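You operate a simulated robot arm through the tools that you are given. There is no shell and no other tool.

The job below is to be done with a simulated two-armed robot. You get a single attempt, and the scene is never put back.

Task
Put the grey and red seam clips in the clip tub, unbolt the net flap and wind it down.
Fine: winch catch off to wind, on again at the end; the tub stays where it stands. Set down upright: what you pick out. Where these are worked on the way, their far stop is far enough and under half their travel is too little: winch catch.

Only the result counts: the job must be done as asked and must still hold three seconds after the hand-in. Knocking over, shifting, dropping, spilling or breaking anything else fails it.

Robot
Two 7-joint arms with two-finger grippers on one trunk, hanging from a carriage that runs on a gantry, over the field with the corners [-266.8, 74.6], [-266.8, -53.4], [3.2, -53.4], [3.2, 74.6] (x, y) and turns from -6.161 to 5.847 rad about z. Base frame: it is fixed where the carriage stands at the start and does not move with it; the origin is on the floor, on the carriage's upright axis, x ahead of it, y to its left, z up; the surface under the hand at the start is at about z = 84. Units: cm, rad, N and s.
The left shoulder is at the start at [4, 15.8, 142], the right one opposite. With the tool pointing down near the work surface each hand reaches from about 10 to 46 cm from the robot's upright axis, wherever it stands, measured 20 degrees to its own side. Places, roughly: seam bolt [60, 20, 130]; tub [30, 10, 80]; winch catch [60, -70, 120]; winch knob [60, -70, 110]. Payload 1.96 kg a hand.
Tool frame (each hand has its own): the origin (TCP) lies between the finger pads and is the grasp point; the fingertips stand 2 cm ahead of it; z points along the fingers, y is the line along which they close. The gripper opens to 7.2 cm. The gripper's body begins 3.8 cm behind the TCP.
Orientation is told as [roll, pitch, yaw] about the base's x, y, z axes, in that order, counted from this pose: with the fingers straight down and closing along the base's y, the tool's x points along the base's -x, its y along +y and its z along -z.

Tools
- The arms move only by the tool drive_tool. It takes "left_motion", "right_motion" or both (then of equal length, played together; a hand with none holds still); each is text: rows parted by semicolons, each of 7 numbers parted by spaces: the opening, from 0 (shut) to 1 (fully open), then the shift along the tool's x, y, z in cm, then the turn, a rotation vector about the tool's x, y, z in degrees. In form: grip x y z rx ry rz; .... A call has 1 to 20 rows; each row is the pose to reach, as a shift and turn from the pose commanded when the call began, along the tool's axes at that moment. A row lasts 0.2 s, in which the tool goes at most 5 cm and 0.15 rad; a call with a longer step from one row to the next is refused whole, and so is a gripper value outside its range. Where a pose cannot be reached the arm comes as near as it can. A force on the tool above 40 N (or 10 N above the force at the start of the call, whichever is more), or a blocked arm, ends the call early, and 0.2 s more pass. Each finger travels about 4.5 cm/s and halts on what it meets, pressing with about 38 N; the grip force reading is that of the motor and also rises with nothing between the fingers. The clock runs only during rows and for 0.2 s after the last one: add rows that repeat a pose to give the fingers time. It gives the time, the measured TCP pose, the force on the tool (base axes), the opening and the grip force at its end, in the units of the frame above (readings bear some noise), with the torque about the TCP (base axes, N m) and any sound that the robot's microphone picked up.
- Cameras (640 x 400 px; columns grow to the right, rows downward): "scene" is now at [21.16, -2.42, 176.59]; the picture's right is [-0.47, -0.88, 0.00], its down [-0.82, 0.43, -0.37] and it looks along [0.33, -0.17, -0.93] (base axes); focal length 252 px, centre (320, 200). "left" rides on the left gripper at [7.1, -1.9, -8.2] in its tool frame; the picture's right is [0.26, 0.97, 0.00], its down [-0.67, 0.18, -0.72] and it looks along [-0.69, 0.19, 0.70] (tool axes); focal length 280 px, centre (320, 200). "right" rides on the right gripper at [7.1, 1.9, -8.2] in its tool frame; the picture's right is [-0.26, 0.96, 0.00], its down [-0.67, -0.18, -0.72] and it looks along [-0.69, -0.19, 0.70] (tool axes); focal length 280 px, centre (320, 200). There is no depth. A picture from a camera that has moved, and an enlarged one, comes with that camera's place and axes in the base frame and with its lens.
- get_image(camera): a new picture of that camera. The clock stands still meanwhile.
- raise_lower(by): slides the trunk up (or, below 0, down) by that many cm; the arms and the scene camera ride with it, the base frame stays. It gives what a move gives, with no picture.
- roll_base(legs): drives the robot by 1 to 6 legs, each [ahead, left, turn to the left] in cm, cm and rad, along the robot's own axes; the way and the turn of a leg run together, so that a leg with both is an arc; at most 150 cm and 3.142 rad a leg. The arms and the cameras ride along, it lands a little off, and it stops where it bumps. It keeps to its track: a leg is cut to what the track allows. It gives what a move gives.
- head_to(pan, tilt): turns the head with the scene camera to pan (to the left, within 1.501 rad either way) and tilt (down, from -0.506 to 1.204), counted from straight ahead of the robot. It gives what a move gives.
- close_up(camera, box): a new picture of the part [left, top, right, bottom] of that camera's present view, enlarged. The clock stands still meanwhile.
- sign_off(): hands the job in; it is judged then, once.

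Nothing tells you exact positions but the pictures and the camera data. Unless the task says otherwise, let go and move clear before handing in.

The tools are called after ">>>" as a command line: name --argument value ..., lists and objects as JSON in quotes. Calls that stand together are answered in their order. drive_tool: Moves the arms, as the interface text tells. Its arguments: {"type":"object","properties":{"left_motion":{"type":"string"},"right_motion":{"type":"string"}},"required":[]} The other tools are called the same way: raise_lower (by) slides the trunk up or down; roll_base (legs) drives the base; head_to (pan, tilt) turns the head that bears the scene camera; get_image (camera) takes a picture; close_up (camera, box) takes an enlarged picture of a part of a camera's view; sign_off () hands the job in.

At the start:

```text
clock: 0.0
left_eef_pos: [31.15, 0.88, 151.12]
left_orientation: [0.0, -0.002, -0.001]
left_wrist_force: [0.4, -0.4, 0.2]
left_moment: [-0.01, 0.0, 0.01]
left_opening: 7.22
left_grip_force: 0.2
right_eef_pos: [37.45, -32.87, 143.99]
right_orientation: [-0.001, 0.0, 0.0]
right_wrist_force: [0.9, -0.1, 0.4]
right_moment: [0.0, 0.0, 0.02]
right_opening: 7.22
right_grip_force: 0.1
trunk travel left (down, up): [-74.3, 9.7]
robot x, y, heading: [-0.19, -0.13, -0.001]
head pan, tilt: [-0.485, 1.189]
```

scene: 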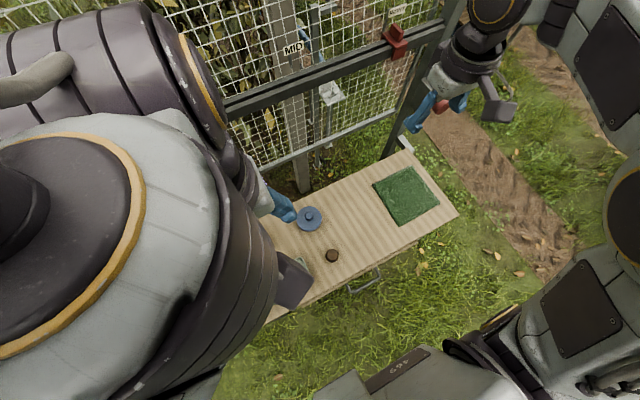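
right: 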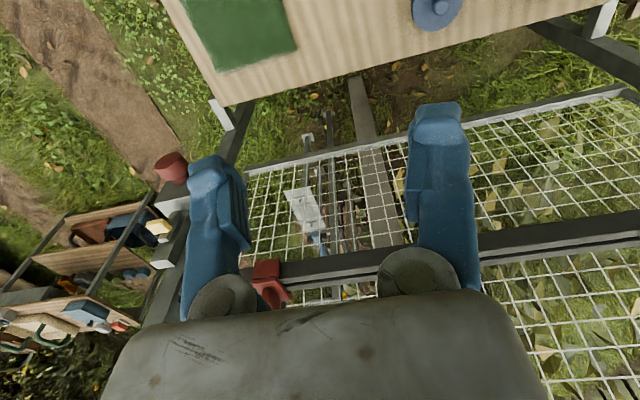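
left: 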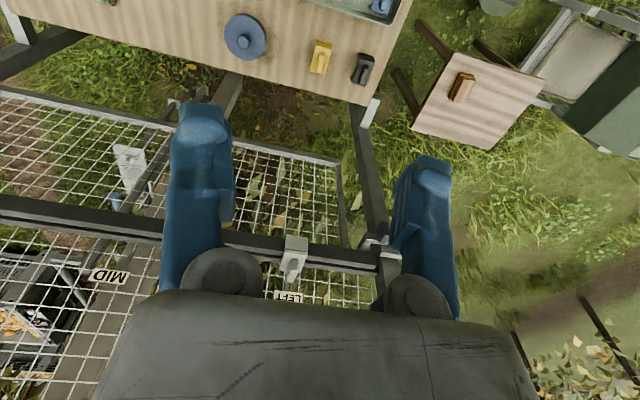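

I see a bench with a green mat, a blue disc, and clips, and beyond it a mesh net with a frame carrying a red clip (right) and a grey clip (left). I'll look around with the head before moving anything.

>>> head_to --pan 0.0 --tilt 0.6

>>> get_image --camera "scene"

```text
clock: 1.0
left_eef_pos: [31.05, 0.83, 150.97]
left_orientation: [-0.001, -0.001, 0.0]
left_wrist_force: [0.1, 0.7, 0.6]
left_moment: [-0.01, -0.01, -0.03]
left_opening: 7.21
left_grip_force: 0.1
right_eef_pos: [37.61, -32.93, 144.11]
right_orientation: [0.002, -0.001, -0.001]
right_wrist_force: [-0.4, 0.1, -0.6]
right_moment: [0.01, 0.02, 0.0]
right_opening: 7.2
right_grip_force: 0.1
trunk travel left (down, up): [-74.3, 9.7]
robot x, y, heading: [-0.17, 0.27, -0.002]
head pan, tilt: [0.0, 0.6]
```

```text
taken
camera scene: at [24.97, 0.22, 180.98], right [0.0, -1.0, 0.0], down [-0.57, 0.0, -0.82], along [0.82, 0.0, -0.57], focal length 252 px, centre (320, 200)
```

scene: 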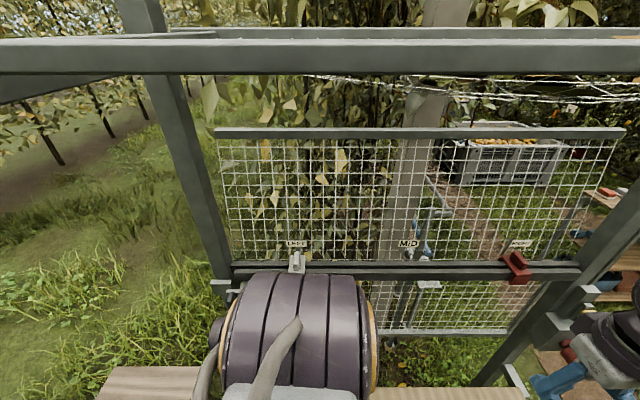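

There's a net panel with labels LEFT, MID and RIGHT along a rail. I'll enlarge these regions and look to both sides.

>>> close_up --camera "scene" --box '[220, 200, 380, 300]'

>>> close_up --camera "scene" --box '[380, 210, 540, 310]'

>>> close_up --camera "scene" --box '[480, 260, 640, 400]'

>>> close_up --camera "left" --box '[160, 0, 560, 250]'

>>> close_up --camera "right" --box '[0, 100, 360, 330]'

```text
4.00 times, centred on (300, 250) of scene
camera zoom: at [24.97, 0.22, 180.98], right [0.0, -1.0, 0.0], down [-0.57, 0.0, -0.82], along [0.82, 0.0, -0.57], focal length 1007 px, centre (400, 0)
```

zoom: 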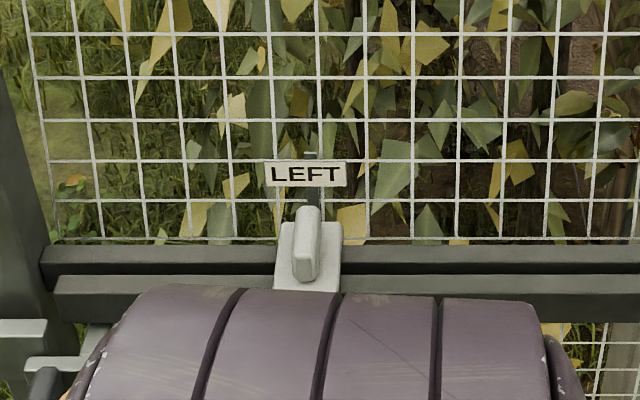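

```text
4.00 times, centred on (460, 260) of scene
camera zoom: at [24.97, 0.22, 180.98], right [0.0, -1.0, 0.0], down [-0.57, 0.0, -0.82], along [0.82, 0.0, -0.57], focal length 1007 px, centre (-240, -40)
```

zoom: 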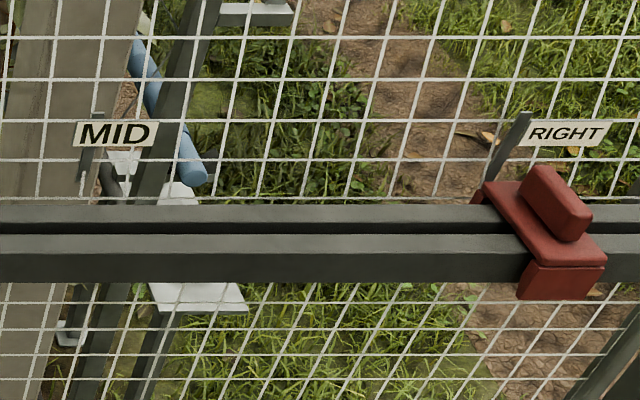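

```text
2.86 times, centred on (560, 330) of scene
camera zoom: at [24.97, 0.22, 180.98], right [0.0, -1.0, 0.0], down [-0.57, 0.0, -0.82], along [0.82, 0.0, -0.57], focal length 719 px, centre (-366, -171)
```

zoom: 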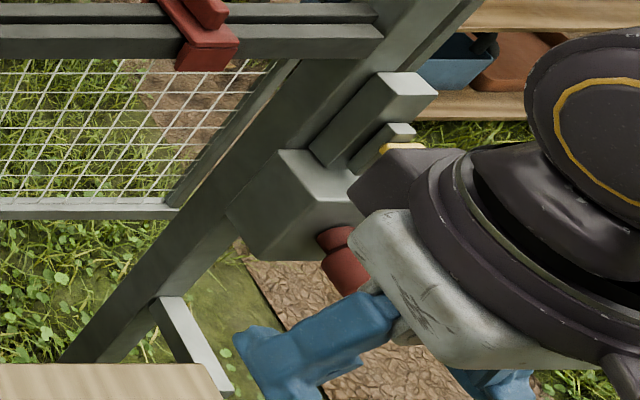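

```text
1.60 times, centred on (360, 125) of left
camera zoom: at [24.08, -1.05, 159.26], right [-0.26, 0.97, 0.0], down [0.67, 0.18, 0.72], along [0.69, 0.19, -0.7], focal length 449 px, centre (256, 320)
```

zoom: 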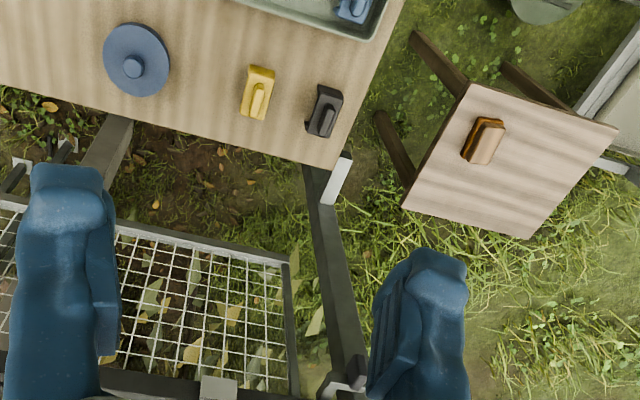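

```text
1.74 times, centred on (180, 215) of right
camera zoom: at [30.43, -30.97, 152.35], right [0.26, 0.96, 0.0], down [0.67, -0.18, 0.72], along [0.69, -0.19, -0.7], focal length 488 px, centre (564, 174)
```

zoom: 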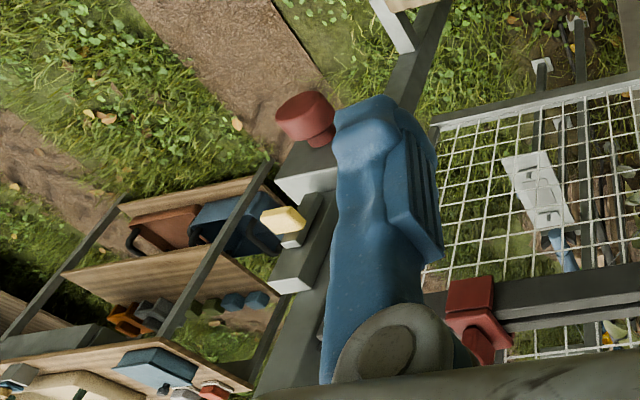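

The grey clip sits at LEFT, the red at RIGHT; the winch (red knob, yellow catch) is on the right post. I'll look to the sides for the tub, bolt and winch.

>>> head_to --pan -0.9 --tilt 0.7

>>> get_image --camera "scene"

>>> head_to --pan 0.6 --tilt 0.8

>>> get_image --camera "scene"

```text
clock: 2.2
left_eef_pos: [31.17, 0.87, 151.06]
left_orientation: [0.001, 0.001, 0.0]
left_wrist_force: [-0.7, 0.5, 0.1]
left_moment: [-0.02, 0.01, 0.02]
left_opening: 7.21
left_grip_force: 0.2
right_eef_pos: [37.5, -32.9, 143.97]
right_orientation: [0.0, -0.001, 0.0]
right_wrist_force: [0.1, -0.4, -0.6]
right_moment: [0.03, 0.06, 0.01]
right_opening: 7.19
right_grip_force: 0.1
trunk travel left (down, up): [-74.3, 9.7]
robot x, y, heading: [0.15, 0.12, 0.003]
head pan, tilt: [-0.901, 0.7]
```

```text
taken
camera scene: at [21.41, -6.42, 180.12], right [-0.78, -0.62, 0.0], down [-0.4, 0.5, -0.77], along [0.48, -0.6, -0.64], focal length 252 px, centre (320, 200)
```

scene: 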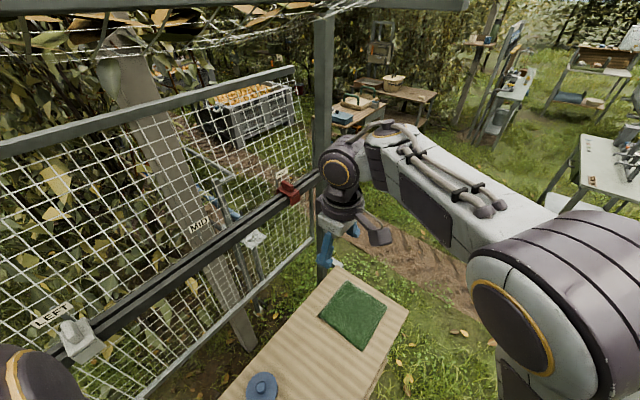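

```text
clock: 3.8
left_eef_pos: [31.09, 1.0, 151.14]
left_orientation: [0.0, 0.0, 0.001]
left_wrist_force: [-0.2, 0.4, 0.7]
left_moment: [0.0, 0.01, 0.02]
left_opening: 7.2
left_grip_force: 0.1
right_eef_pos: [37.64, -32.97, 144.03]
right_orientation: [0.0, 0.0, 0.001]
right_wrist_force: [-0.3, 0.0, 0.1]
right_moment: [-0.01, 0.02, 0.03]
right_opening: 7.19
right_grip_force: 0.0
trunk travel left (down, up): [-74.3, 9.7]
robot x, y, heading: [0.14, -0.03, 0.002]
head pan, tilt: [0.6, 0.799]
```

```text
taken
camera scene: at [22.79, 4.78, 179.3], right [0.56, -0.83, 0.0], down [-0.59, -0.4, -0.7], along [0.58, 0.39, -0.72], focal length 252 px, centre (320, 200)
```

scene: 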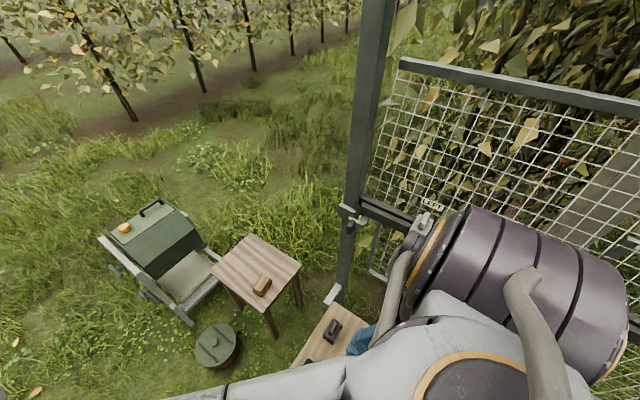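

The left arm blocks the bolt and the tub. I'll back off the carriage to get a full overview.

>>> roll_base --legs '[[-50, 0, 0]]'

>>> head_to --pan 0.0 --tilt 0.6

>>> get_image --camera "scene"

>>> get_image --camera "left"

>>> get_image --camera "right"

```text
clock: 6.8
left_eef_pos: [-19.23, 0.94, 151.23]
left_orientation: [0.001, 0.0, -0.001]
left_wrist_force: [0.3, 0.0, -0.3]
left_moment: [-0.01, -0.04, -0.01]
left_opening: 7.2
left_grip_force: 0.1
right_eef_pos: [-12.87, -32.77, 144.17]
right_orientation: [0.0, 0.002, 0.001]
right_wrist_force: [-0.2, -0.3, -0.5]
right_moment: [0.03, -0.03, 0.02]
right_opening: 7.18
right_grip_force: 0.0
trunk travel left (down, up): [-74.3, 9.7]
robot x, y, heading: [-50.56, -0.06, 0.005]
head pan, tilt: [0.6, 0.799]
```

```text
clock: 7.8
left_eef_pos: [-19.21, 0.9, 151.13]
left_orientation: [-0.001, 0.0, 0.001]
left_wrist_force: [0.1, -1.0, -0.2]
left_moment: [-0.02, 0.01, -0.01]
left_opening: 7.18
left_grip_force: 0.0
right_eef_pos: [-12.68, -32.85, 144.02]
right_orientation: [0.0, 0.0, -0.001]
right_wrist_force: [0.0, -0.8, 0.4]
right_moment: [0.02, -0.02, -0.01]
right_opening: 7.21
right_grip_force: 0.0
trunk travel left (down, up): [-74.3, 9.7]
robot x, y, heading: [-50.06, 0.07, 0.0]
head pan, tilt: [0.0, 0.6]
```

```text
taken
camera scene: at [-25.35, 0.24, 180.98], right [0.0, -1.0, 0.0], down [-0.57, 0.0, -0.82], along [0.82, 0.0, -0.57], focal length 252 px, centre (320, 200)
```

scene: 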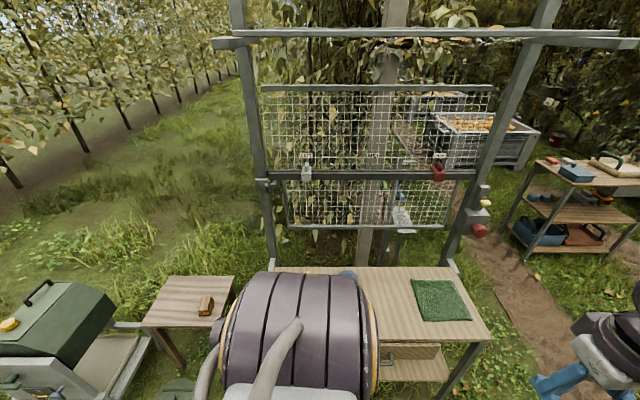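

```text
taken
camera left: at [-26.24, -1.05, 159.26], right [-0.26, 0.96, 0.0], down [0.67, 0.18, 0.72], along [0.69, 0.19, -0.7], focal length 280 px, centre (320, 200)
```

left: 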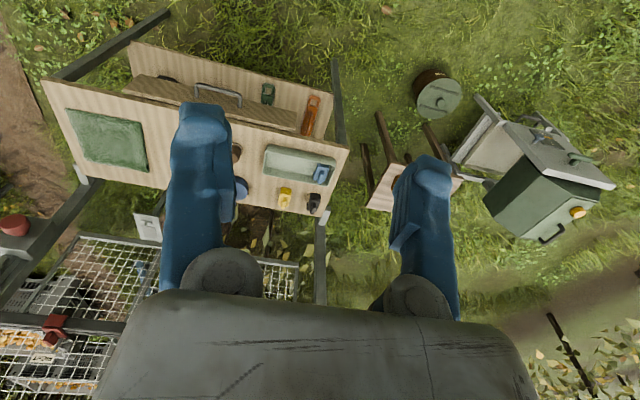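

```text
taken
camera right: at [-19.88, -30.97, 152.35], right [0.26, 0.97, 0.0], down [0.67, -0.18, 0.72], along [0.69, -0.19, -0.7], focal length 280 px, centre (320, 200)
```

right: 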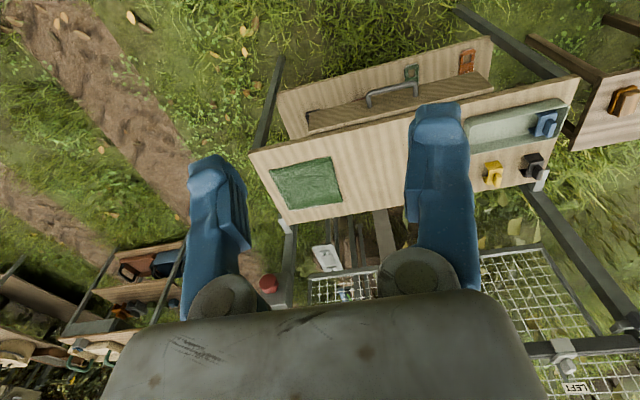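

Now I see the whole bench: mat right, tub with a blue clip left, yellow and black clips beside it, a side table with a brown/orange clip. I'll swing the left hand out leftwards to clear the view.

>>> drive_tool --left_motion "1 0 4 0 0 0 0; 1 0 8 0 0 0 0; 1 0 12 0 0 0 0; 1 0 16 0 0 0 0; 1 0 20 0 0 0 0; 1 0 24 0 0 0 0; 1 0 28 0 0 0 0; 1 0 32 0 0 0 0"

>>> get_image --camera "scene"

```text
clock: 9.6
left_eef_pos: [-18.38, 33.28, 151.73]
left_orientation: [0.0, 0.002, -0.001]
left_wrist_force: [0.5, 0.3, -0.4]
left_moment: [-0.01, 0.03, 0.01]
left_opening: 7.21
left_grip_force: 0.1
left hand out of reach, approached as far as the arm can: row 4, 5, 6, 7, 8
right_eef_pos: [-12.78, -32.87, 144.08]
right_orientation: [0.0, 0.0, 0.0]
right_wrist_force: [0.9, -0.1, -0.4]
right_moment: [-0.01, -0.04, 0.03]
right_opening: 7.21
right_grip_force: 0.1
trunk travel left (down, up): [-74.3, 9.7]
robot x, y, heading: [-49.9, -0.52, -0.004]
head pan, tilt: [0.0, 0.6]
```

```text
taken
camera scene: at [-25.35, 0.23, 180.99], right [0.0, -1.0, 0.0], down [-0.56, 0.0, -0.83], along [0.83, 0.0, -0.56], focal length 252 px, centre (320, 200)
```

scene: 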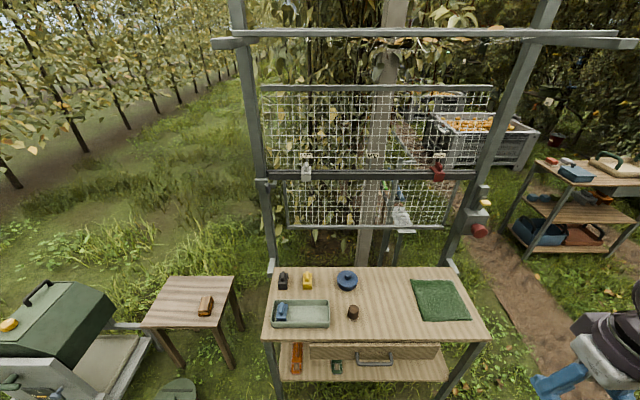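

Clear view now. I'll enlarge the key parts: seam with clips, bolt, winch, tub.

>>> close_up --camera "scene" --box '[230, 130, 350, 205]'

>>> close_up --camera "scene" --box '[400, 140, 520, 250]'

>>> close_up --camera "scene" --box '[250, 255, 400, 395]'

>>> close_up --camera "scene" --box '[230, 0, 390, 100]'

>>> close_up --camera "scene" --box '[340, 140, 440, 250]'

```text
5.33 times, centred on (290, 168) of scene
camera zoom: at [-25.35, 0.23, 180.99], right [0.0, -1.0, 0.0], down [-0.56, 0.0, -0.83], along [0.83, 0.0, -0.56], focal length 1343 px, centre (480, 373)
```

zoom: 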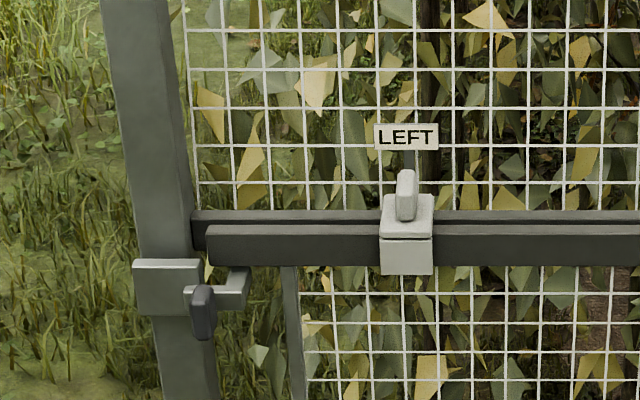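

```text
3.64 times, centred on (460, 195) of scene
camera zoom: at [-25.35, 0.23, 180.99], right [0.0, -1.0, 0.0], down [-0.56, 0.0, -0.83], along [0.83, 0.0, -0.56], focal length 916 px, centre (-189, 218)
```

zoom: 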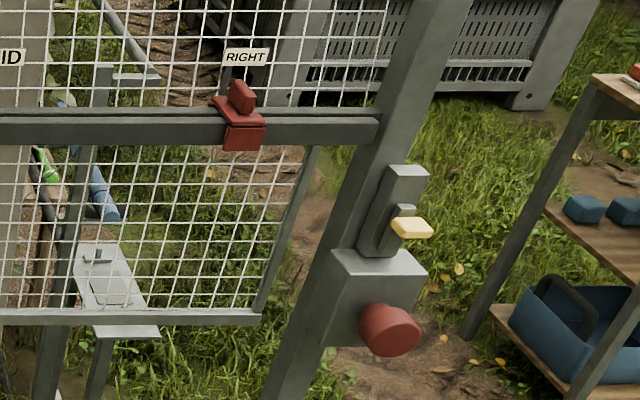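

```text
2.86 times, centred on (325, 325) of scene
camera zoom: at [-25.35, 0.23, 180.99], right [0.0, -1.0, 0.0], down [-0.56, 0.0, -0.83], along [0.83, 0.0, -0.56], focal length 719 px, centre (306, -157)
```

zoom: 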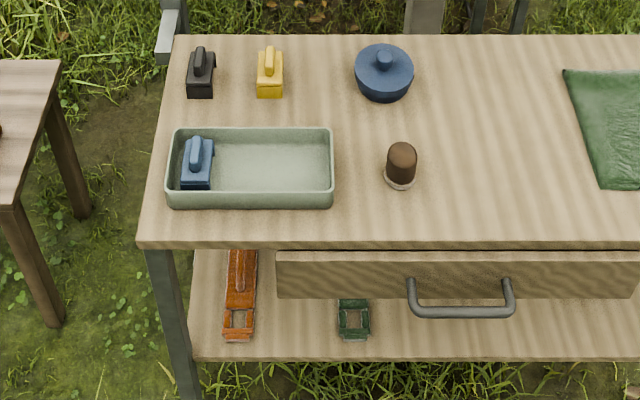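

```text
4.00 times, centred on (310, 50) of scene
camera zoom: at [-25.35, 0.23, 180.99], right [0.0, -1.0, 0.0], down [-0.56, 0.0, -0.83], along [0.83, 0.0, -0.56], focal length 1007 px, centre (360, 800)
```

zoom: 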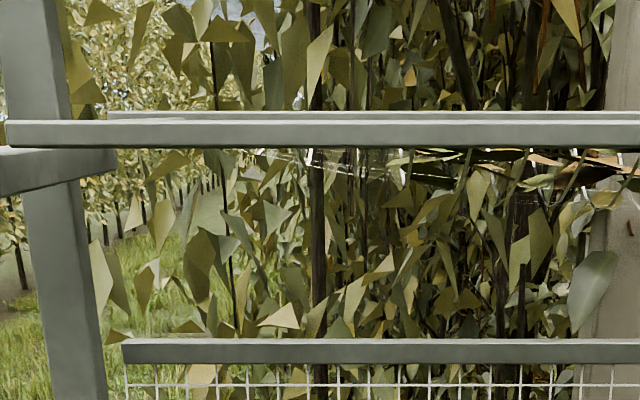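

```text
3.64 times, centred on (390, 195) of scene
camera zoom: at [-25.35, 0.23, 180.99], right [0.0, -1.0, 0.0], down [-0.56, 0.0, -0.83], along [0.83, 0.0, -0.56], focal length 916 px, centre (66, 218)
```

zoom: 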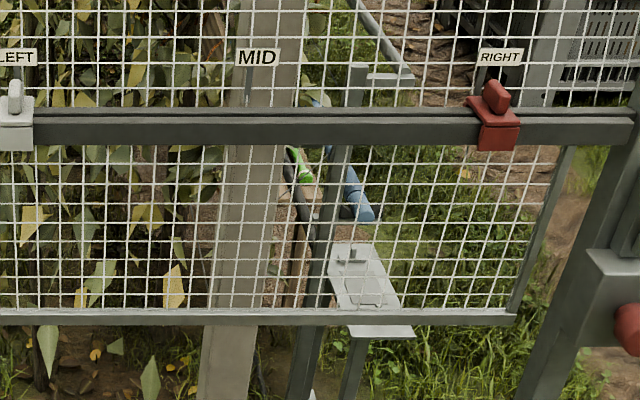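

The clips are inverted-U saddles straddling two rails with a handle ridge on top, so they lift straight up; the bolt is on the left post and the winch on the right post. I'll drive back in with the left shoulder lined up on the grey clip (about y=6).

>>> roll_base --legs '[[0, -10, 0], [47, 0, 0]]'

>>> get_image --camera "scene"

>>> get_image --camera "left"

>>> get_image --camera "right"

```text
clock: 13.1
left_eef_pos: [29.06, 23.38, 151.68]
left_orientation: [0.0, 0.002, 0.002]
left_wrist_force: [-0.9, -0.2, -0.3]
left_moment: [0.0, -0.01, 0.01]
left_opening: 7.23
left_grip_force: 0.1
right_eef_pos: [34.57, -42.8, 144.16]
right_orientation: [0.002, 0.001, 0.002]
right_wrist_force: [0.7, -0.4, 0.4]
right_moment: [0.04, -0.01, -0.01]
right_opening: 7.22
right_grip_force: 0.1
trunk travel left (down, up): [-74.3, 9.7]
robot x, y, heading: [-2.77, -10.17, -0.004]
head pan, tilt: [0.0, 0.6]
```

```text
taken
camera scene: at [21.97, -9.69, 180.98], right [0.0, -1.0, 0.0], down [-0.56, 0.0, -0.83], along [0.83, 0.0, -0.56], focal length 252 px, centre (320, 200)
```

scene: 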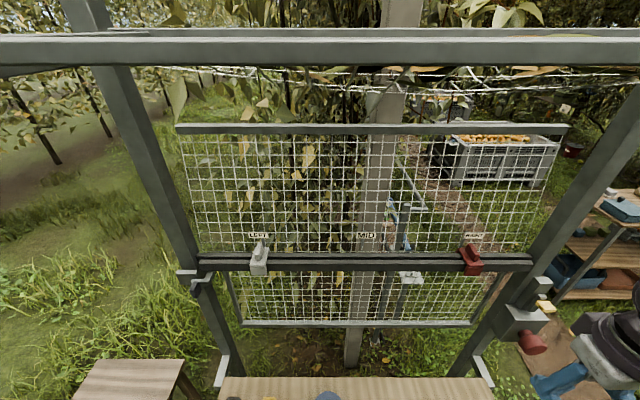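

```text
taken
camera left: at [21.94, 21.38, 159.9], right [-0.26, 0.96, 0.0], down [0.68, 0.18, 0.71], along [0.69, 0.19, -0.7], focal length 280 px, centre (320, 200)
```

left: 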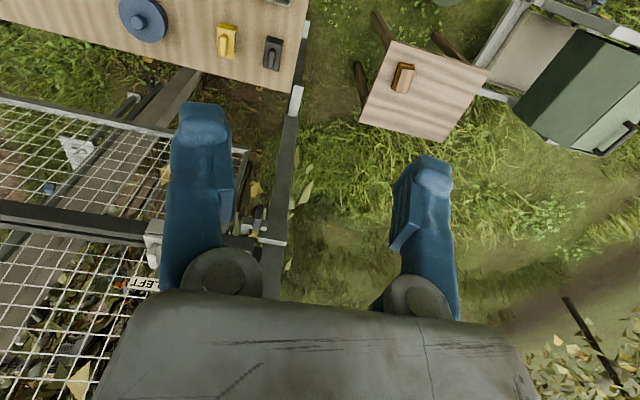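

```text
taken
camera right: at [27.5, -40.87, 152.35], right [0.26, 0.97, 0.0], down [0.67, -0.18, 0.72], along [0.69, -0.19, -0.7], focal length 280 px, centre (320, 200)
```

right: 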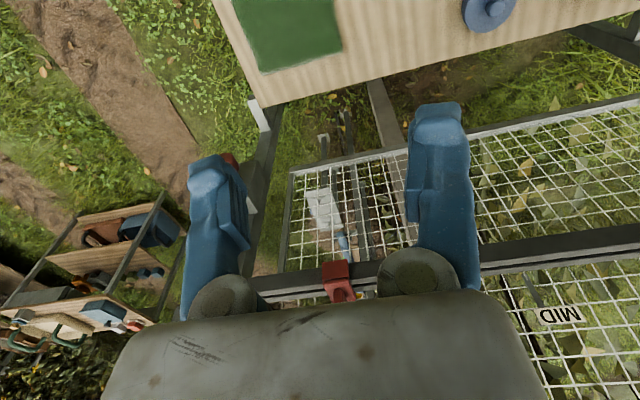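

Good frontal view. I'll enlarge the seam pieces from here.

>>> close_up --camera "scene" --box '[160, 225, 300, 312]'

>>> close_up --camera "scene" --box '[440, 225, 560, 300]'

>>> close_up --camera "scene" --box '[470, 270, 598, 350]'

>>> close_up --camera "scene" --box '[300, 220, 420, 300]'

```text
4.57 times, centred on (230, 268) of scene
camera zoom: at [21.97, -9.69, 180.98], right [0.0, -1.0, 0.0], down [-0.56, 0.0, -0.83], along [0.83, 0.0, -0.56], focal length 1151 px, centre (731, -113)
```

zoom: 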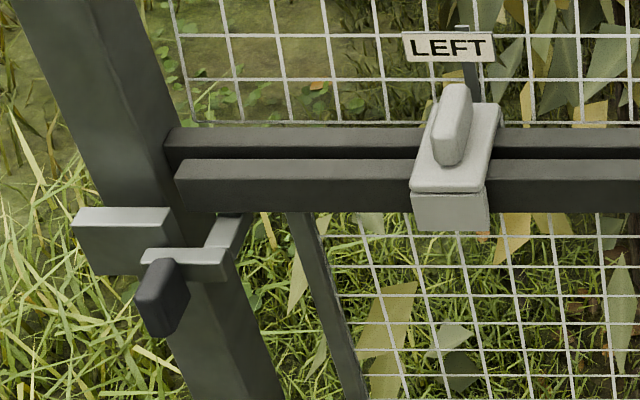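

```text
5.33 times, centred on (500, 262) of scene
camera zoom: at [21.97, -9.69, 180.98], right [0.0, -1.0, 0.0], down [-0.56, 0.0, -0.83], along [0.83, 0.0, -0.56], focal length 1343 px, centre (-640, -133)
```

zoom: 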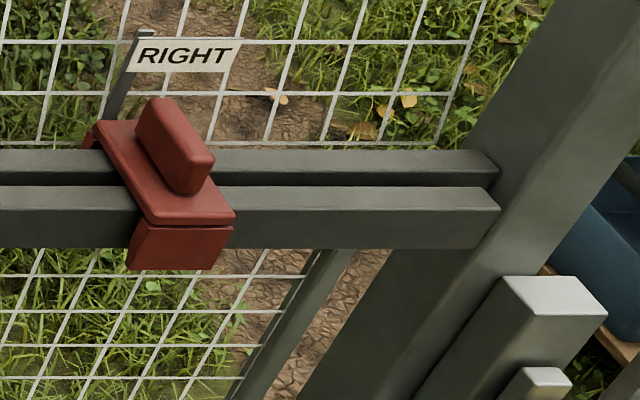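

```text
5.00 times, centred on (534, 310) of scene
camera zoom: at [21.97, -9.69, 180.98], right [0.0, -1.0, 0.0], down [-0.56, 0.0, -0.83], along [0.83, 0.0, -0.56], focal length 1259 px, centre (-750, -350)
```

zoom: 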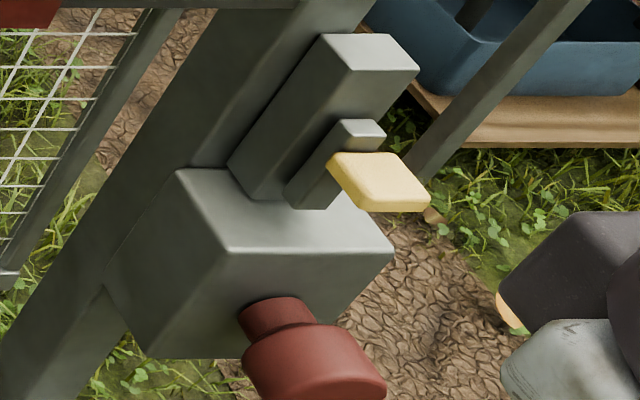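

```text
5.00 times, centred on (360, 260) of scene
camera zoom: at [21.97, -9.69, 180.98], right [0.0, -1.0, 0.0], down [-0.56, 0.0, -0.83], along [0.83, 0.0, -0.56], focal length 1259 px, centre (120, -100)
```

zoom: 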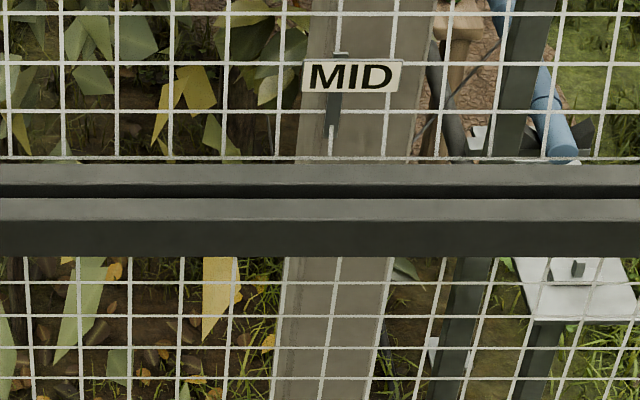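

Estimates: grey handle ≈[67, 5.8, 134], red ≈[67, −48, 134], bolt handle ≈[60.6, 21, 127.7], catch tab ≈[60.5, −68.5, 121], knob ≈[58, −70, 107.5]. I'll tilt the left tool 45° forward and centre it on the grey clip's y, staying well short of the rail.

>>> drive_tool --left_motion "1 0 -3 0 0 -7.5 0; 1 0 -6 0 0 -15 0; 1 0 -9 0 0 -22.5 0; 1 0 -12 0 0 -30 0; 1 0 -15 0 0 -37.5 0; 1 0 -17.6 0 0 -45 0; 1 0 -17.6 0 0 -45 0"

>>> get_image --camera "left"

>>> get_image --camera "scene"

```text
clock: 14.7
left_eef_pos: [28.95, 5.75, 151.73]
left_orientation: [-0.001, -0.783, 0.005]
left_wrist_force: [0.4, 0.9, 0.1]
left_moment: [0.01, 0.01, 0.0]
left_opening: 7.18
left_grip_force: 0.0
left hand out of reach, approached as far as the arm can: row 1, 2, 3, 4
right_eef_pos: [34.62, -42.74, 144.09]
right_orientation: [-0.001, 0.0, 0.002]
right_wrist_force: [0.5, 0.2, 1.0]
right_moment: [0.01, -0.04, 0.02]
right_opening: 7.2
right_grip_force: 0.1
trunk travel left (down, up): [-74.3, 9.7]
robot x, y, heading: [-3.44, -10.12, -0.002]
head pan, tilt: [0.0, 0.6]
```

```text
taken
camera left: at [18.23, 3.76, 152.52], right [-0.19, 0.96, -0.19], down [-0.03, 0.18, 0.98], along [0.98, 0.19, -0.01], focal length 280 px, centre (320, 200)
```

left: 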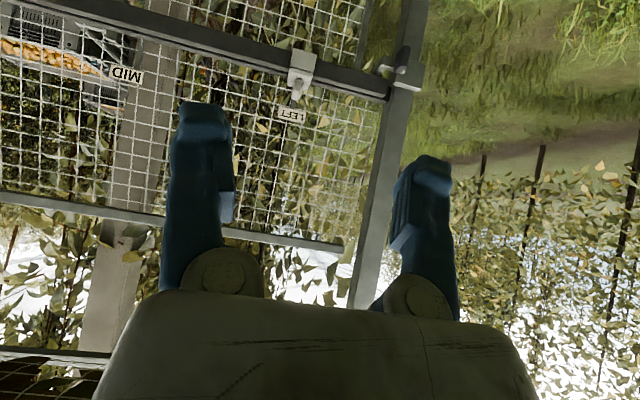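

```text
taken
camera scene: at [21.98, -9.69, 180.98], right [0.0, -1.0, 0.0], down [-0.56, 0.0, -0.83], along [0.83, 0.0, -0.56], focal length 252 px, centre (320, 200)
```

scene: 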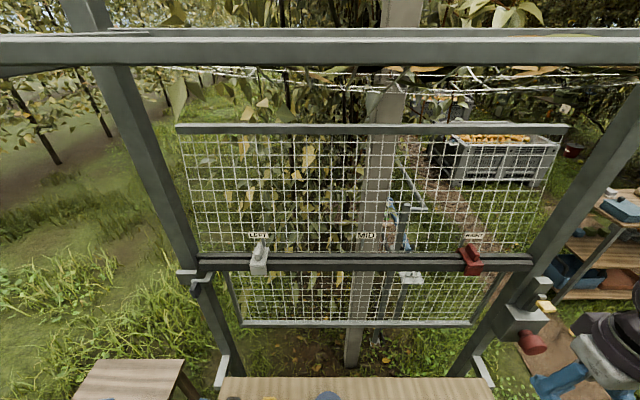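

The tilt works and the wrist camera sees the clip and the bolt (upside down). I'll enlarge both.

>>> close_up --camera "left" --box '[250, 30, 442, 150]'

>>> close_up --camera "left" --box '[350, 40, 446, 100]'

```text
3.33 times, centred on (346, 90) of left
camera zoom: at [18.23, 3.76, 152.52], right [-0.19, 0.96, -0.19], down [-0.03, 0.18, 0.98], along [0.98, 0.19, -0.01], focal length 935 px, centre (233, 567)
```

zoom: 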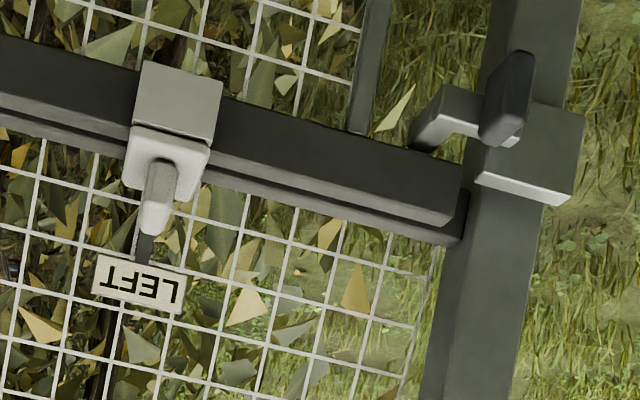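

```text
6.67 times, centred on (398, 70) of left
camera zoom: at [18.23, 3.76, 152.52], right [-0.19, 0.96, -0.19], down [-0.03, 0.18, 0.98], along [0.98, 0.19, -0.01], focal length 1869 px, centre (-200, 1067)
```

zoom: 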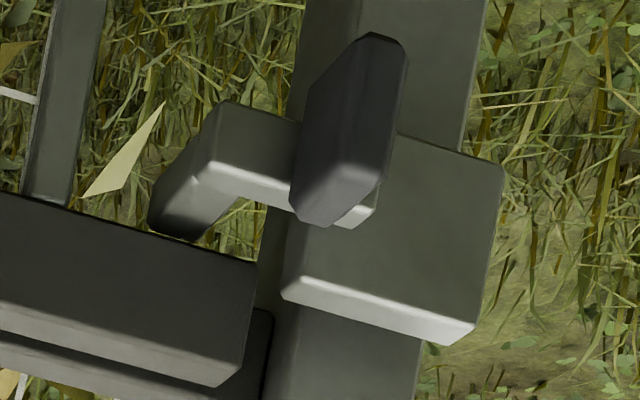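

The bolt looks like a bar with a dark handle that hooks under the rail end. Now I'll drive ahead to the track limit and then extend the left hand towards a spot short of and above the grey clip.

>>> roll_base --legs '[[6, 0, 0]]'

```text
clock: 15.7
left_eef_pos: [34.99, 5.77, 151.76]
left_orientation: [0.0, -0.781, 0.003]
left_wrist_force: [-0.7, -0.3, -0.1]
left_moment: [-0.01, -0.01, 0.01]
left_opening: 7.22
left_grip_force: 0.1
right_eef_pos: [40.62, -42.78, 144.08]
right_orientation: [-0.001, 0.0, 0.003]
right_wrist_force: [0.1, -0.1, -0.4]
right_moment: [0.01, 0.0, 0.02]
right_opening: 7.21
right_grip_force: 0.1
trunk travel left (down, up): [-74.3, 9.7]
robot x, y, heading: [3.13, -9.81, 0.003]
head pan, tilt: [0.0, 0.6]
```

Carriage is at the front limit (x≈3.1). Now I extend the left hand towards [58, 5.8, 143], gripper at about 4 cm open, and check reach.

>>> drive_tool --left_motion "1 -1.8 0 4 0 0 0; 1 -3.6 0 8 0 0 0; 0.8 -5.4 0 12 0 0 0; 0.6 -7.2 0 16 0 0 0; 0.55 -9 0 20 0 0 0; 0.55 -10 0 22 0 0 0; 0.55 -10 0 22 0 0 0"

>>> get_image --camera "left"

>>> get_image --camera "scene"

```text
clock: 17.3
left_eef_pos: [57.62, 5.71, 143.28]
left_orientation: [0.0, -0.782, 0.0]
left_wrist_force: [1.0, 0.5, 0.1]
left_moment: [0.01, -0.04, -0.02]
left_opening: 4.0
left_grip_force: 0.0
right_eef_pos: [40.59, -42.7, 144.03]
right_orientation: [0.0, 0.0, 0.002]
right_wrist_force: [1.0, 0.0, -0.6]
right_moment: [-0.01, 0.04, 0.03]
right_opening: 7.21
right_grip_force: 0.2
trunk travel left (down, up): [-74.3, 9.7]
robot x, y, heading: [3.34, -9.78, 0.009]
head pan, tilt: [0.0, 0.6]
```

```text
taken
camera left: at [46.84, 3.8, 143.96], right [-0.19, 0.96, -0.18], down [-0.03, 0.18, 0.98], along [0.98, 0.19, -0.01], focal length 280 px, centre (320, 200)
```

left: 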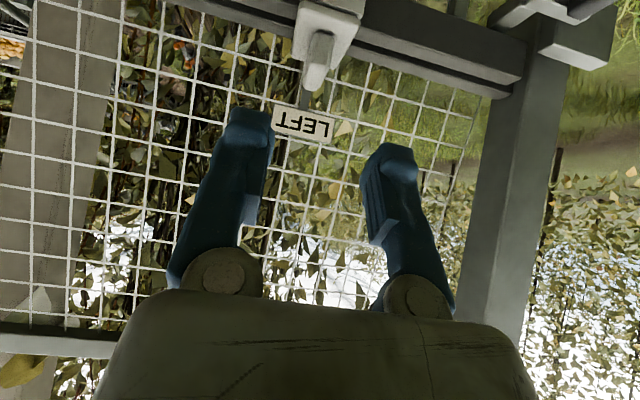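

```text
taken
camera scene: at [27.94, -9.66, 180.99], right [0.0, -1.0, 0.0], down [-0.56, 0.0, -0.83], along [0.83, 0.0, -0.56], focal length 252 px, centre (320, 200)
```

scene: 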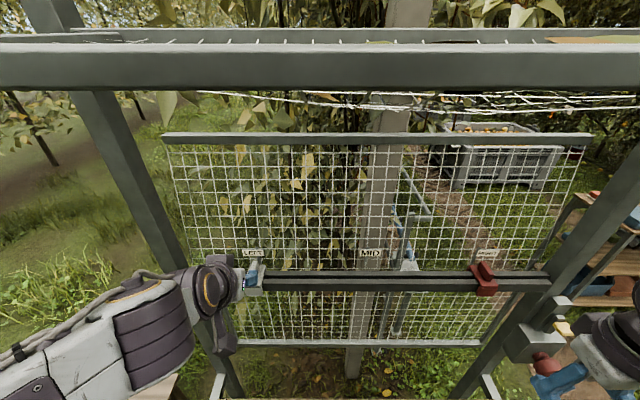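

Reach is fine. I'll enlarge the clip from this closer viewpoint to refine its position.

>>> close_up --camera "left" --box '[240, 0, 432, 120]'

>>> close_up --camera "scene" --box '[180, 220, 308, 300]'

```text
3.33 times, centred on (336, 60) of left
camera zoom: at [46.84, 3.8, 143.96], right [-0.19, 0.96, -0.18], down [-0.03, 0.18, 0.98], along [0.98, 0.19, -0.01], focal length 935 px, centre (267, 667)
```

zoom: 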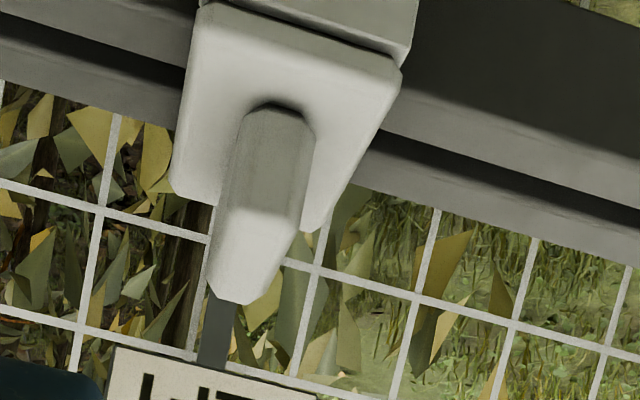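

```text
5.00 times, centred on (244, 260) of scene
camera zoom: at [27.94, -9.66, 180.99], right [0.0, -1.0, 0.0], down [-0.56, 0.0, -0.83], along [0.83, 0.0, -0.56], focal length 1259 px, centre (700, -100)
```

zoom: 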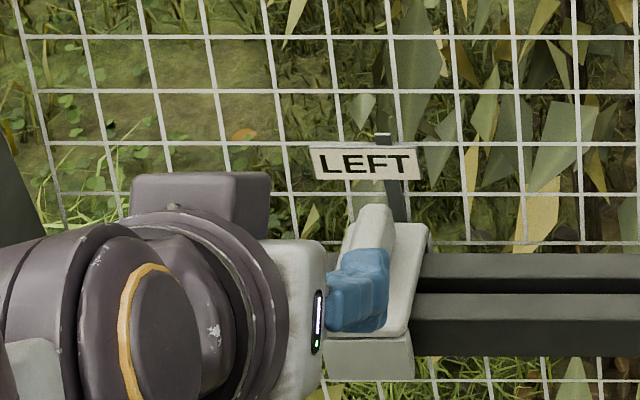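

Handle is about x 66–71, y≈5.6, top z≈134.4 on a plate at z≈132.4. I'll move to just above it, still clear, and look again.

>>> drive_tool --left_motion "0.55 -1.5 0 3.4 0 0 0; 0.55 -3 -0.1 6.8 0 0 0; 0.55 -4.5 -0.1 9.9 0 0 0; 0.55 -4.5 -0.1 9.9 0 0 0"

>>> get_image --camera "left"

>>> close_up --camera "scene" --box '[180, 220, 308, 300]'

```text
clock: 18.3
left_eef_pos: [67.68, 5.53, 139.36]
left_orientation: [0.0, -0.781, 0.003]
left_wrist_force: [0.9, -0.2, -0.5]
left_moment: [0.03, -0.02, 0.04]
left_opening: 3.96
left_grip_force: 0.1
right_eef_pos: [40.49, -42.68, 144.13]
right_orientation: [0.0, 0.002, 0.002]
right_wrist_force: [0.0, -0.1, 0.6]
right_moment: [-0.04, 0.03, 0.0]
right_opening: 7.2
right_grip_force: 0.1
trunk travel left (down, up): [-74.3, 9.7]
robot x, y, heading: [3.09, -10.07, 0.003]
head pan, tilt: [0.0, 0.6]
```

```text
taken
camera left: at [56.97, 3.7, 140.16], right [-0.19, 0.96, -0.18], down [-0.03, 0.18, 0.98], along [0.98, 0.19, -0.01], focal length 280 px, centre (320, 200)
```

left: 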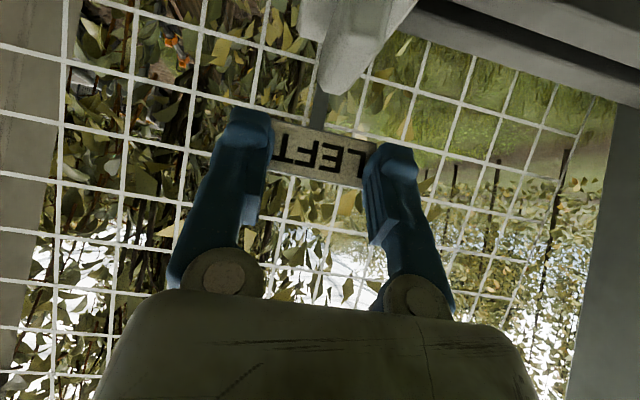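

```text
5.00 times, centred on (244, 260) of scene
camera zoom: at [27.94, -9.66, 180.99], right [0.0, -1.0, 0.0], down [-0.56, 0.0, -0.83], along [0.83, 0.0, -0.56], focal length 1259 px, centre (700, -100)
```

zoom: 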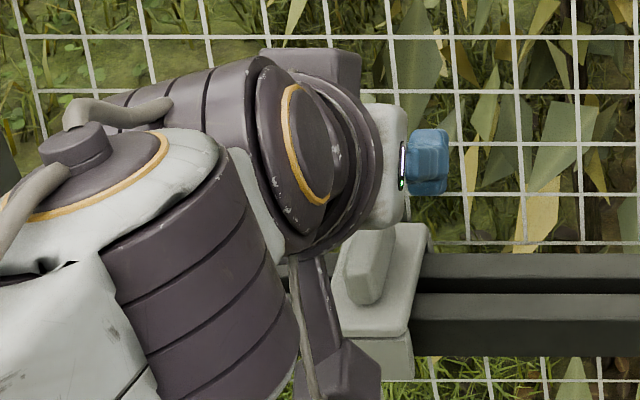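

I'll enlarge the wrist view once more to check lateral centring.

>>> close_up --camera "left" --box '[240, 0, 432, 120]'

```text
3.33 times, centred on (336, 60) of left
camera zoom: at [56.97, 3.7, 140.16], right [-0.19, 0.96, -0.18], down [-0.03, 0.18, 0.98], along [0.98, 0.19, -0.01], focal length 935 px, centre (267, 667)
```

zoom: 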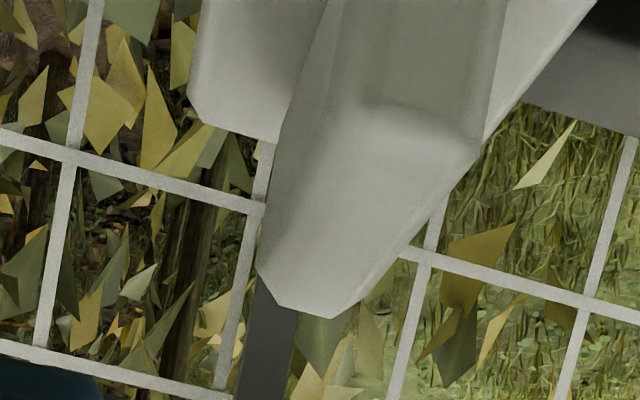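

Handle centre is at y≈5.9, top ≈134.3. I'll shift 0.35 cm in y and lower to just above the plate.

>>> drive_tool --left_motion "0.55 0 0.35 0 0 0 0; 0.55 1 0.35 1.1 0 0 0; 0.55 2 0.35 2.2 0 0 0; 0.55 2.6 0.35 2.85 0 0 0; 0.55 3.0 0.35 3.29 0 0 0; 0.55 3.0 0.35 3.29 0 0 0"

>>> get_image --camera "left"

>>> close_up --camera "scene" --box '[180, 220, 308, 300]'

```text
clock: 19.7
left_eef_pos: [67.92, 6.1, 134.94]
left_orientation: [0.001, -0.782, 0.003]
left_wrist_force: [0.2, 0.6, 0.1]
left_moment: [0.0, 0.0, -0.03]
left_opening: 3.97
left_grip_force: 0.1
right_eef_pos: [40.66, -42.88, 144.16]
right_orientation: [-0.001, 0.0, 0.001]
right_wrist_force: [-0.2, 0.2, -0.3]
right_moment: [-0.01, 0.0, 0.01]
right_opening: 7.2
right_grip_force: 0.2
trunk travel left (down, up): [-74.3, 9.7]
robot x, y, heading: [2.99, -10.22, 0.003]
head pan, tilt: [0.0, 0.6]
```

```text
taken
camera left: at [57.15, 4.12, 135.66], right [-0.19, 0.96, -0.18], down [-0.03, 0.18, 0.98], along [0.98, 0.19, -0.01], focal length 280 px, centre (320, 200)
```

left: 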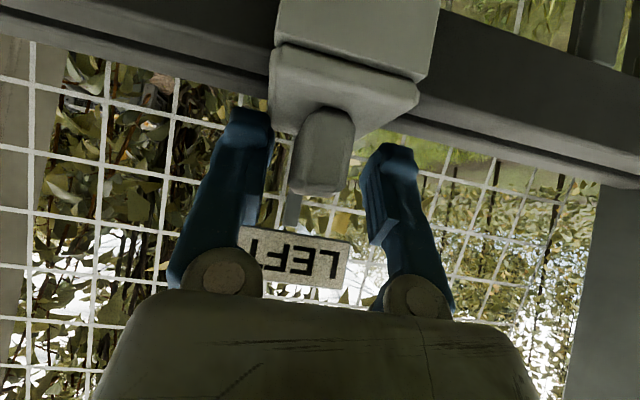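

```text
5.00 times, centred on (244, 260) of scene
camera zoom: at [27.94, -9.66, 180.98], right [0.0, -1.0, 0.0], down [-0.56, 0.0, -0.83], along [0.83, 0.0, -0.56], focal length 1259 px, centre (700, -100)
```

zoom: 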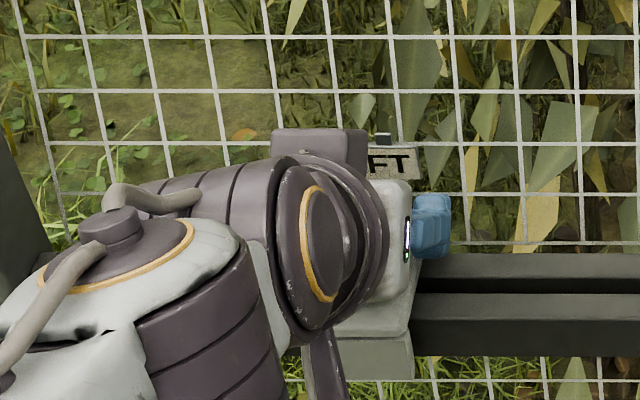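

Well centred between the fingers. One enlarged check of finger tips versus plate before closing.

>>> close_up --camera "left" --box '[220, 80, 444, 220]'

```text
2.86 times, centred on (332, 150) of left
camera zoom: at [57.15, 4.12, 135.66], right [-0.19, 0.96, -0.18], down [-0.03, 0.18, 0.98], along [0.98, 0.19, -0.01], focal length 801 px, centre (286, 343)
```

zoom: 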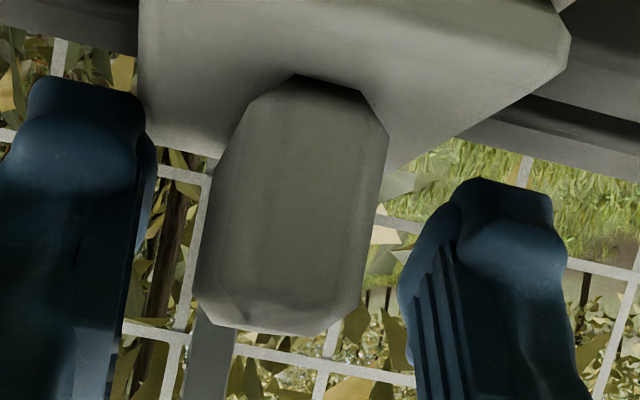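

Handle sits squarely between the pads with ~2.8 cm height. Closing now.

>>> drive_tool --left_motion "0.3 0 0 0 0 0 0; 0.15 0 0 0 0 0 0; 0.1 0 0 0 0 0 0; 0.1 0 0 0 0 0 0"

>>> get_image --camera "left"

```text
clock: 20.7
left_eef_pos: [67.92, 6.11, 134.81]
left_orientation: [0.0, -0.781, 0.003]
left_wrist_force: [0.0, -0.3, 0.9]
left_moment: [-0.01, 0.03, 0.02]
left_opening: 1.33
left_grip_force: 37.8
right_eef_pos: [40.54, -42.72, 144.1]
right_orientation: [-0.001, -0.001, 0.0]
right_wrist_force: [-0.6, -0.2, -0.1]
right_moment: [0.02, -0.02, 0.0]
right_opening: 7.22
right_grip_force: 0.1
trunk travel left (down, up): [-74.3, 9.7]
robot x, y, heading: [3.0, -10.14, 0.001]
head pan, tilt: [0.0, 0.6]
```

```text
taken
camera left: at [57.16, 4.12, 135.68], right [-0.19, 0.96, -0.19], down [-0.03, 0.18, 0.98], along [0.98, 0.19, -0.01], focal length 280 px, centre (320, 200)
```

left: 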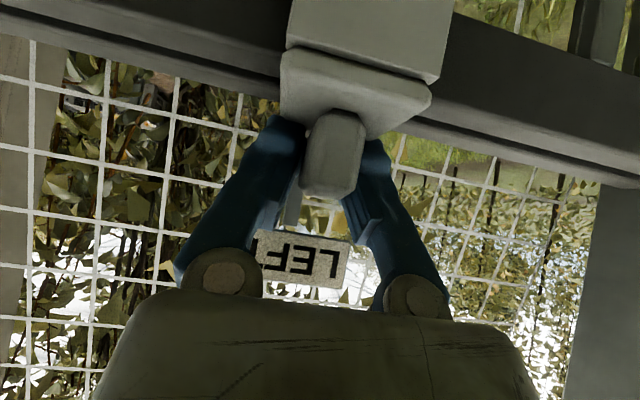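

Gripped (1.33 cm, 38 N). Lifting straight up in small steps.

>>> drive_tool --left_motion "0.05 -0.4 0 -0.4 0 0 0; 0.05 -0.9 0 -0.9 0 0 0; 0.05 -1.5 0 -1.5 0 0 0; 0.05 -2.2 0 -2.2 0 0 0; 0.05 -3 0 -3 0 0 0; 0.05 -4 0 -4 0 0 0; 0.05 -5 0 -5 0 0 0; 0.05 -5 0 -5 0 0 0"

>>> get_image --camera "left"

>>> get_image --camera "scene"

```text
clock: 22.5
left_eef_pos: [67.99, 6.15, 141.93]
left_orientation: [0.001, -0.781, 0.003]
left_wrist_force: [-0.4, 0.8, 0.4]
left_moment: [0.0, -0.01, 0.02]
left_opening: 1.32
left_grip_force: 37.8
right_eef_pos: [40.5, -42.69, 144.06]
right_orientation: [0.0, 0.001, 0.002]
right_wrist_force: [0.1, 1.3, -0.5]
right_moment: [0.01, 0.02, 0.0]
right_opening: 7.2
right_grip_force: 0.0
trunk travel left (down, up): [-74.3, 9.7]
robot x, y, heading: [2.97, -10.01, 0.002]
head pan, tilt: [0.0, 0.6]
```

```text
taken
camera left: at [57.21, 4.15, 142.74], right [-0.19, 0.96, -0.19], down [-0.03, 0.18, 0.98], along [0.98, 0.19, -0.01], focal length 280 px, centre (320, 200)
```

left: 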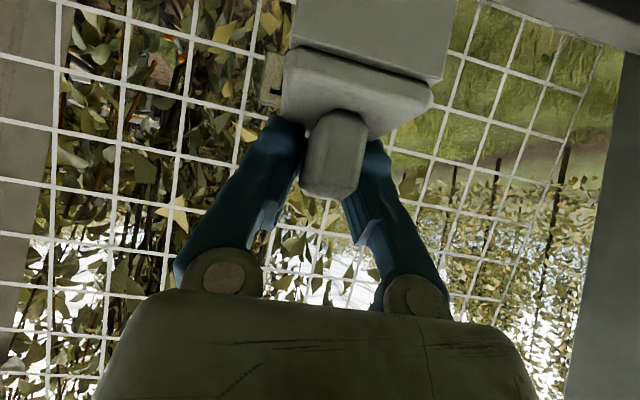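

```text
taken
camera scene: at [27.94, -9.66, 180.98], right [0.0, -1.0, 0.0], down [-0.56, 0.0, -0.83], along [0.83, 0.0, -0.56], focal length 252 px, centre (320, 200)
```

scene: 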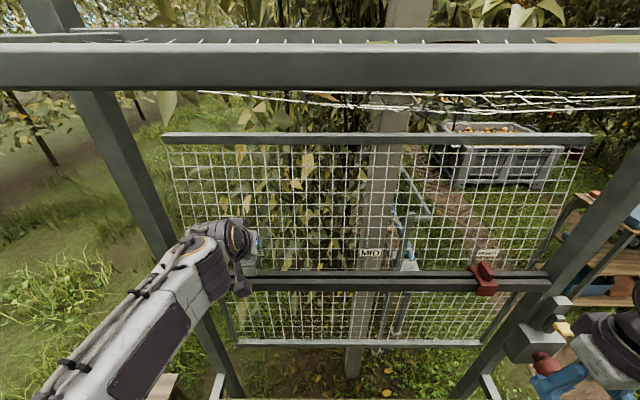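

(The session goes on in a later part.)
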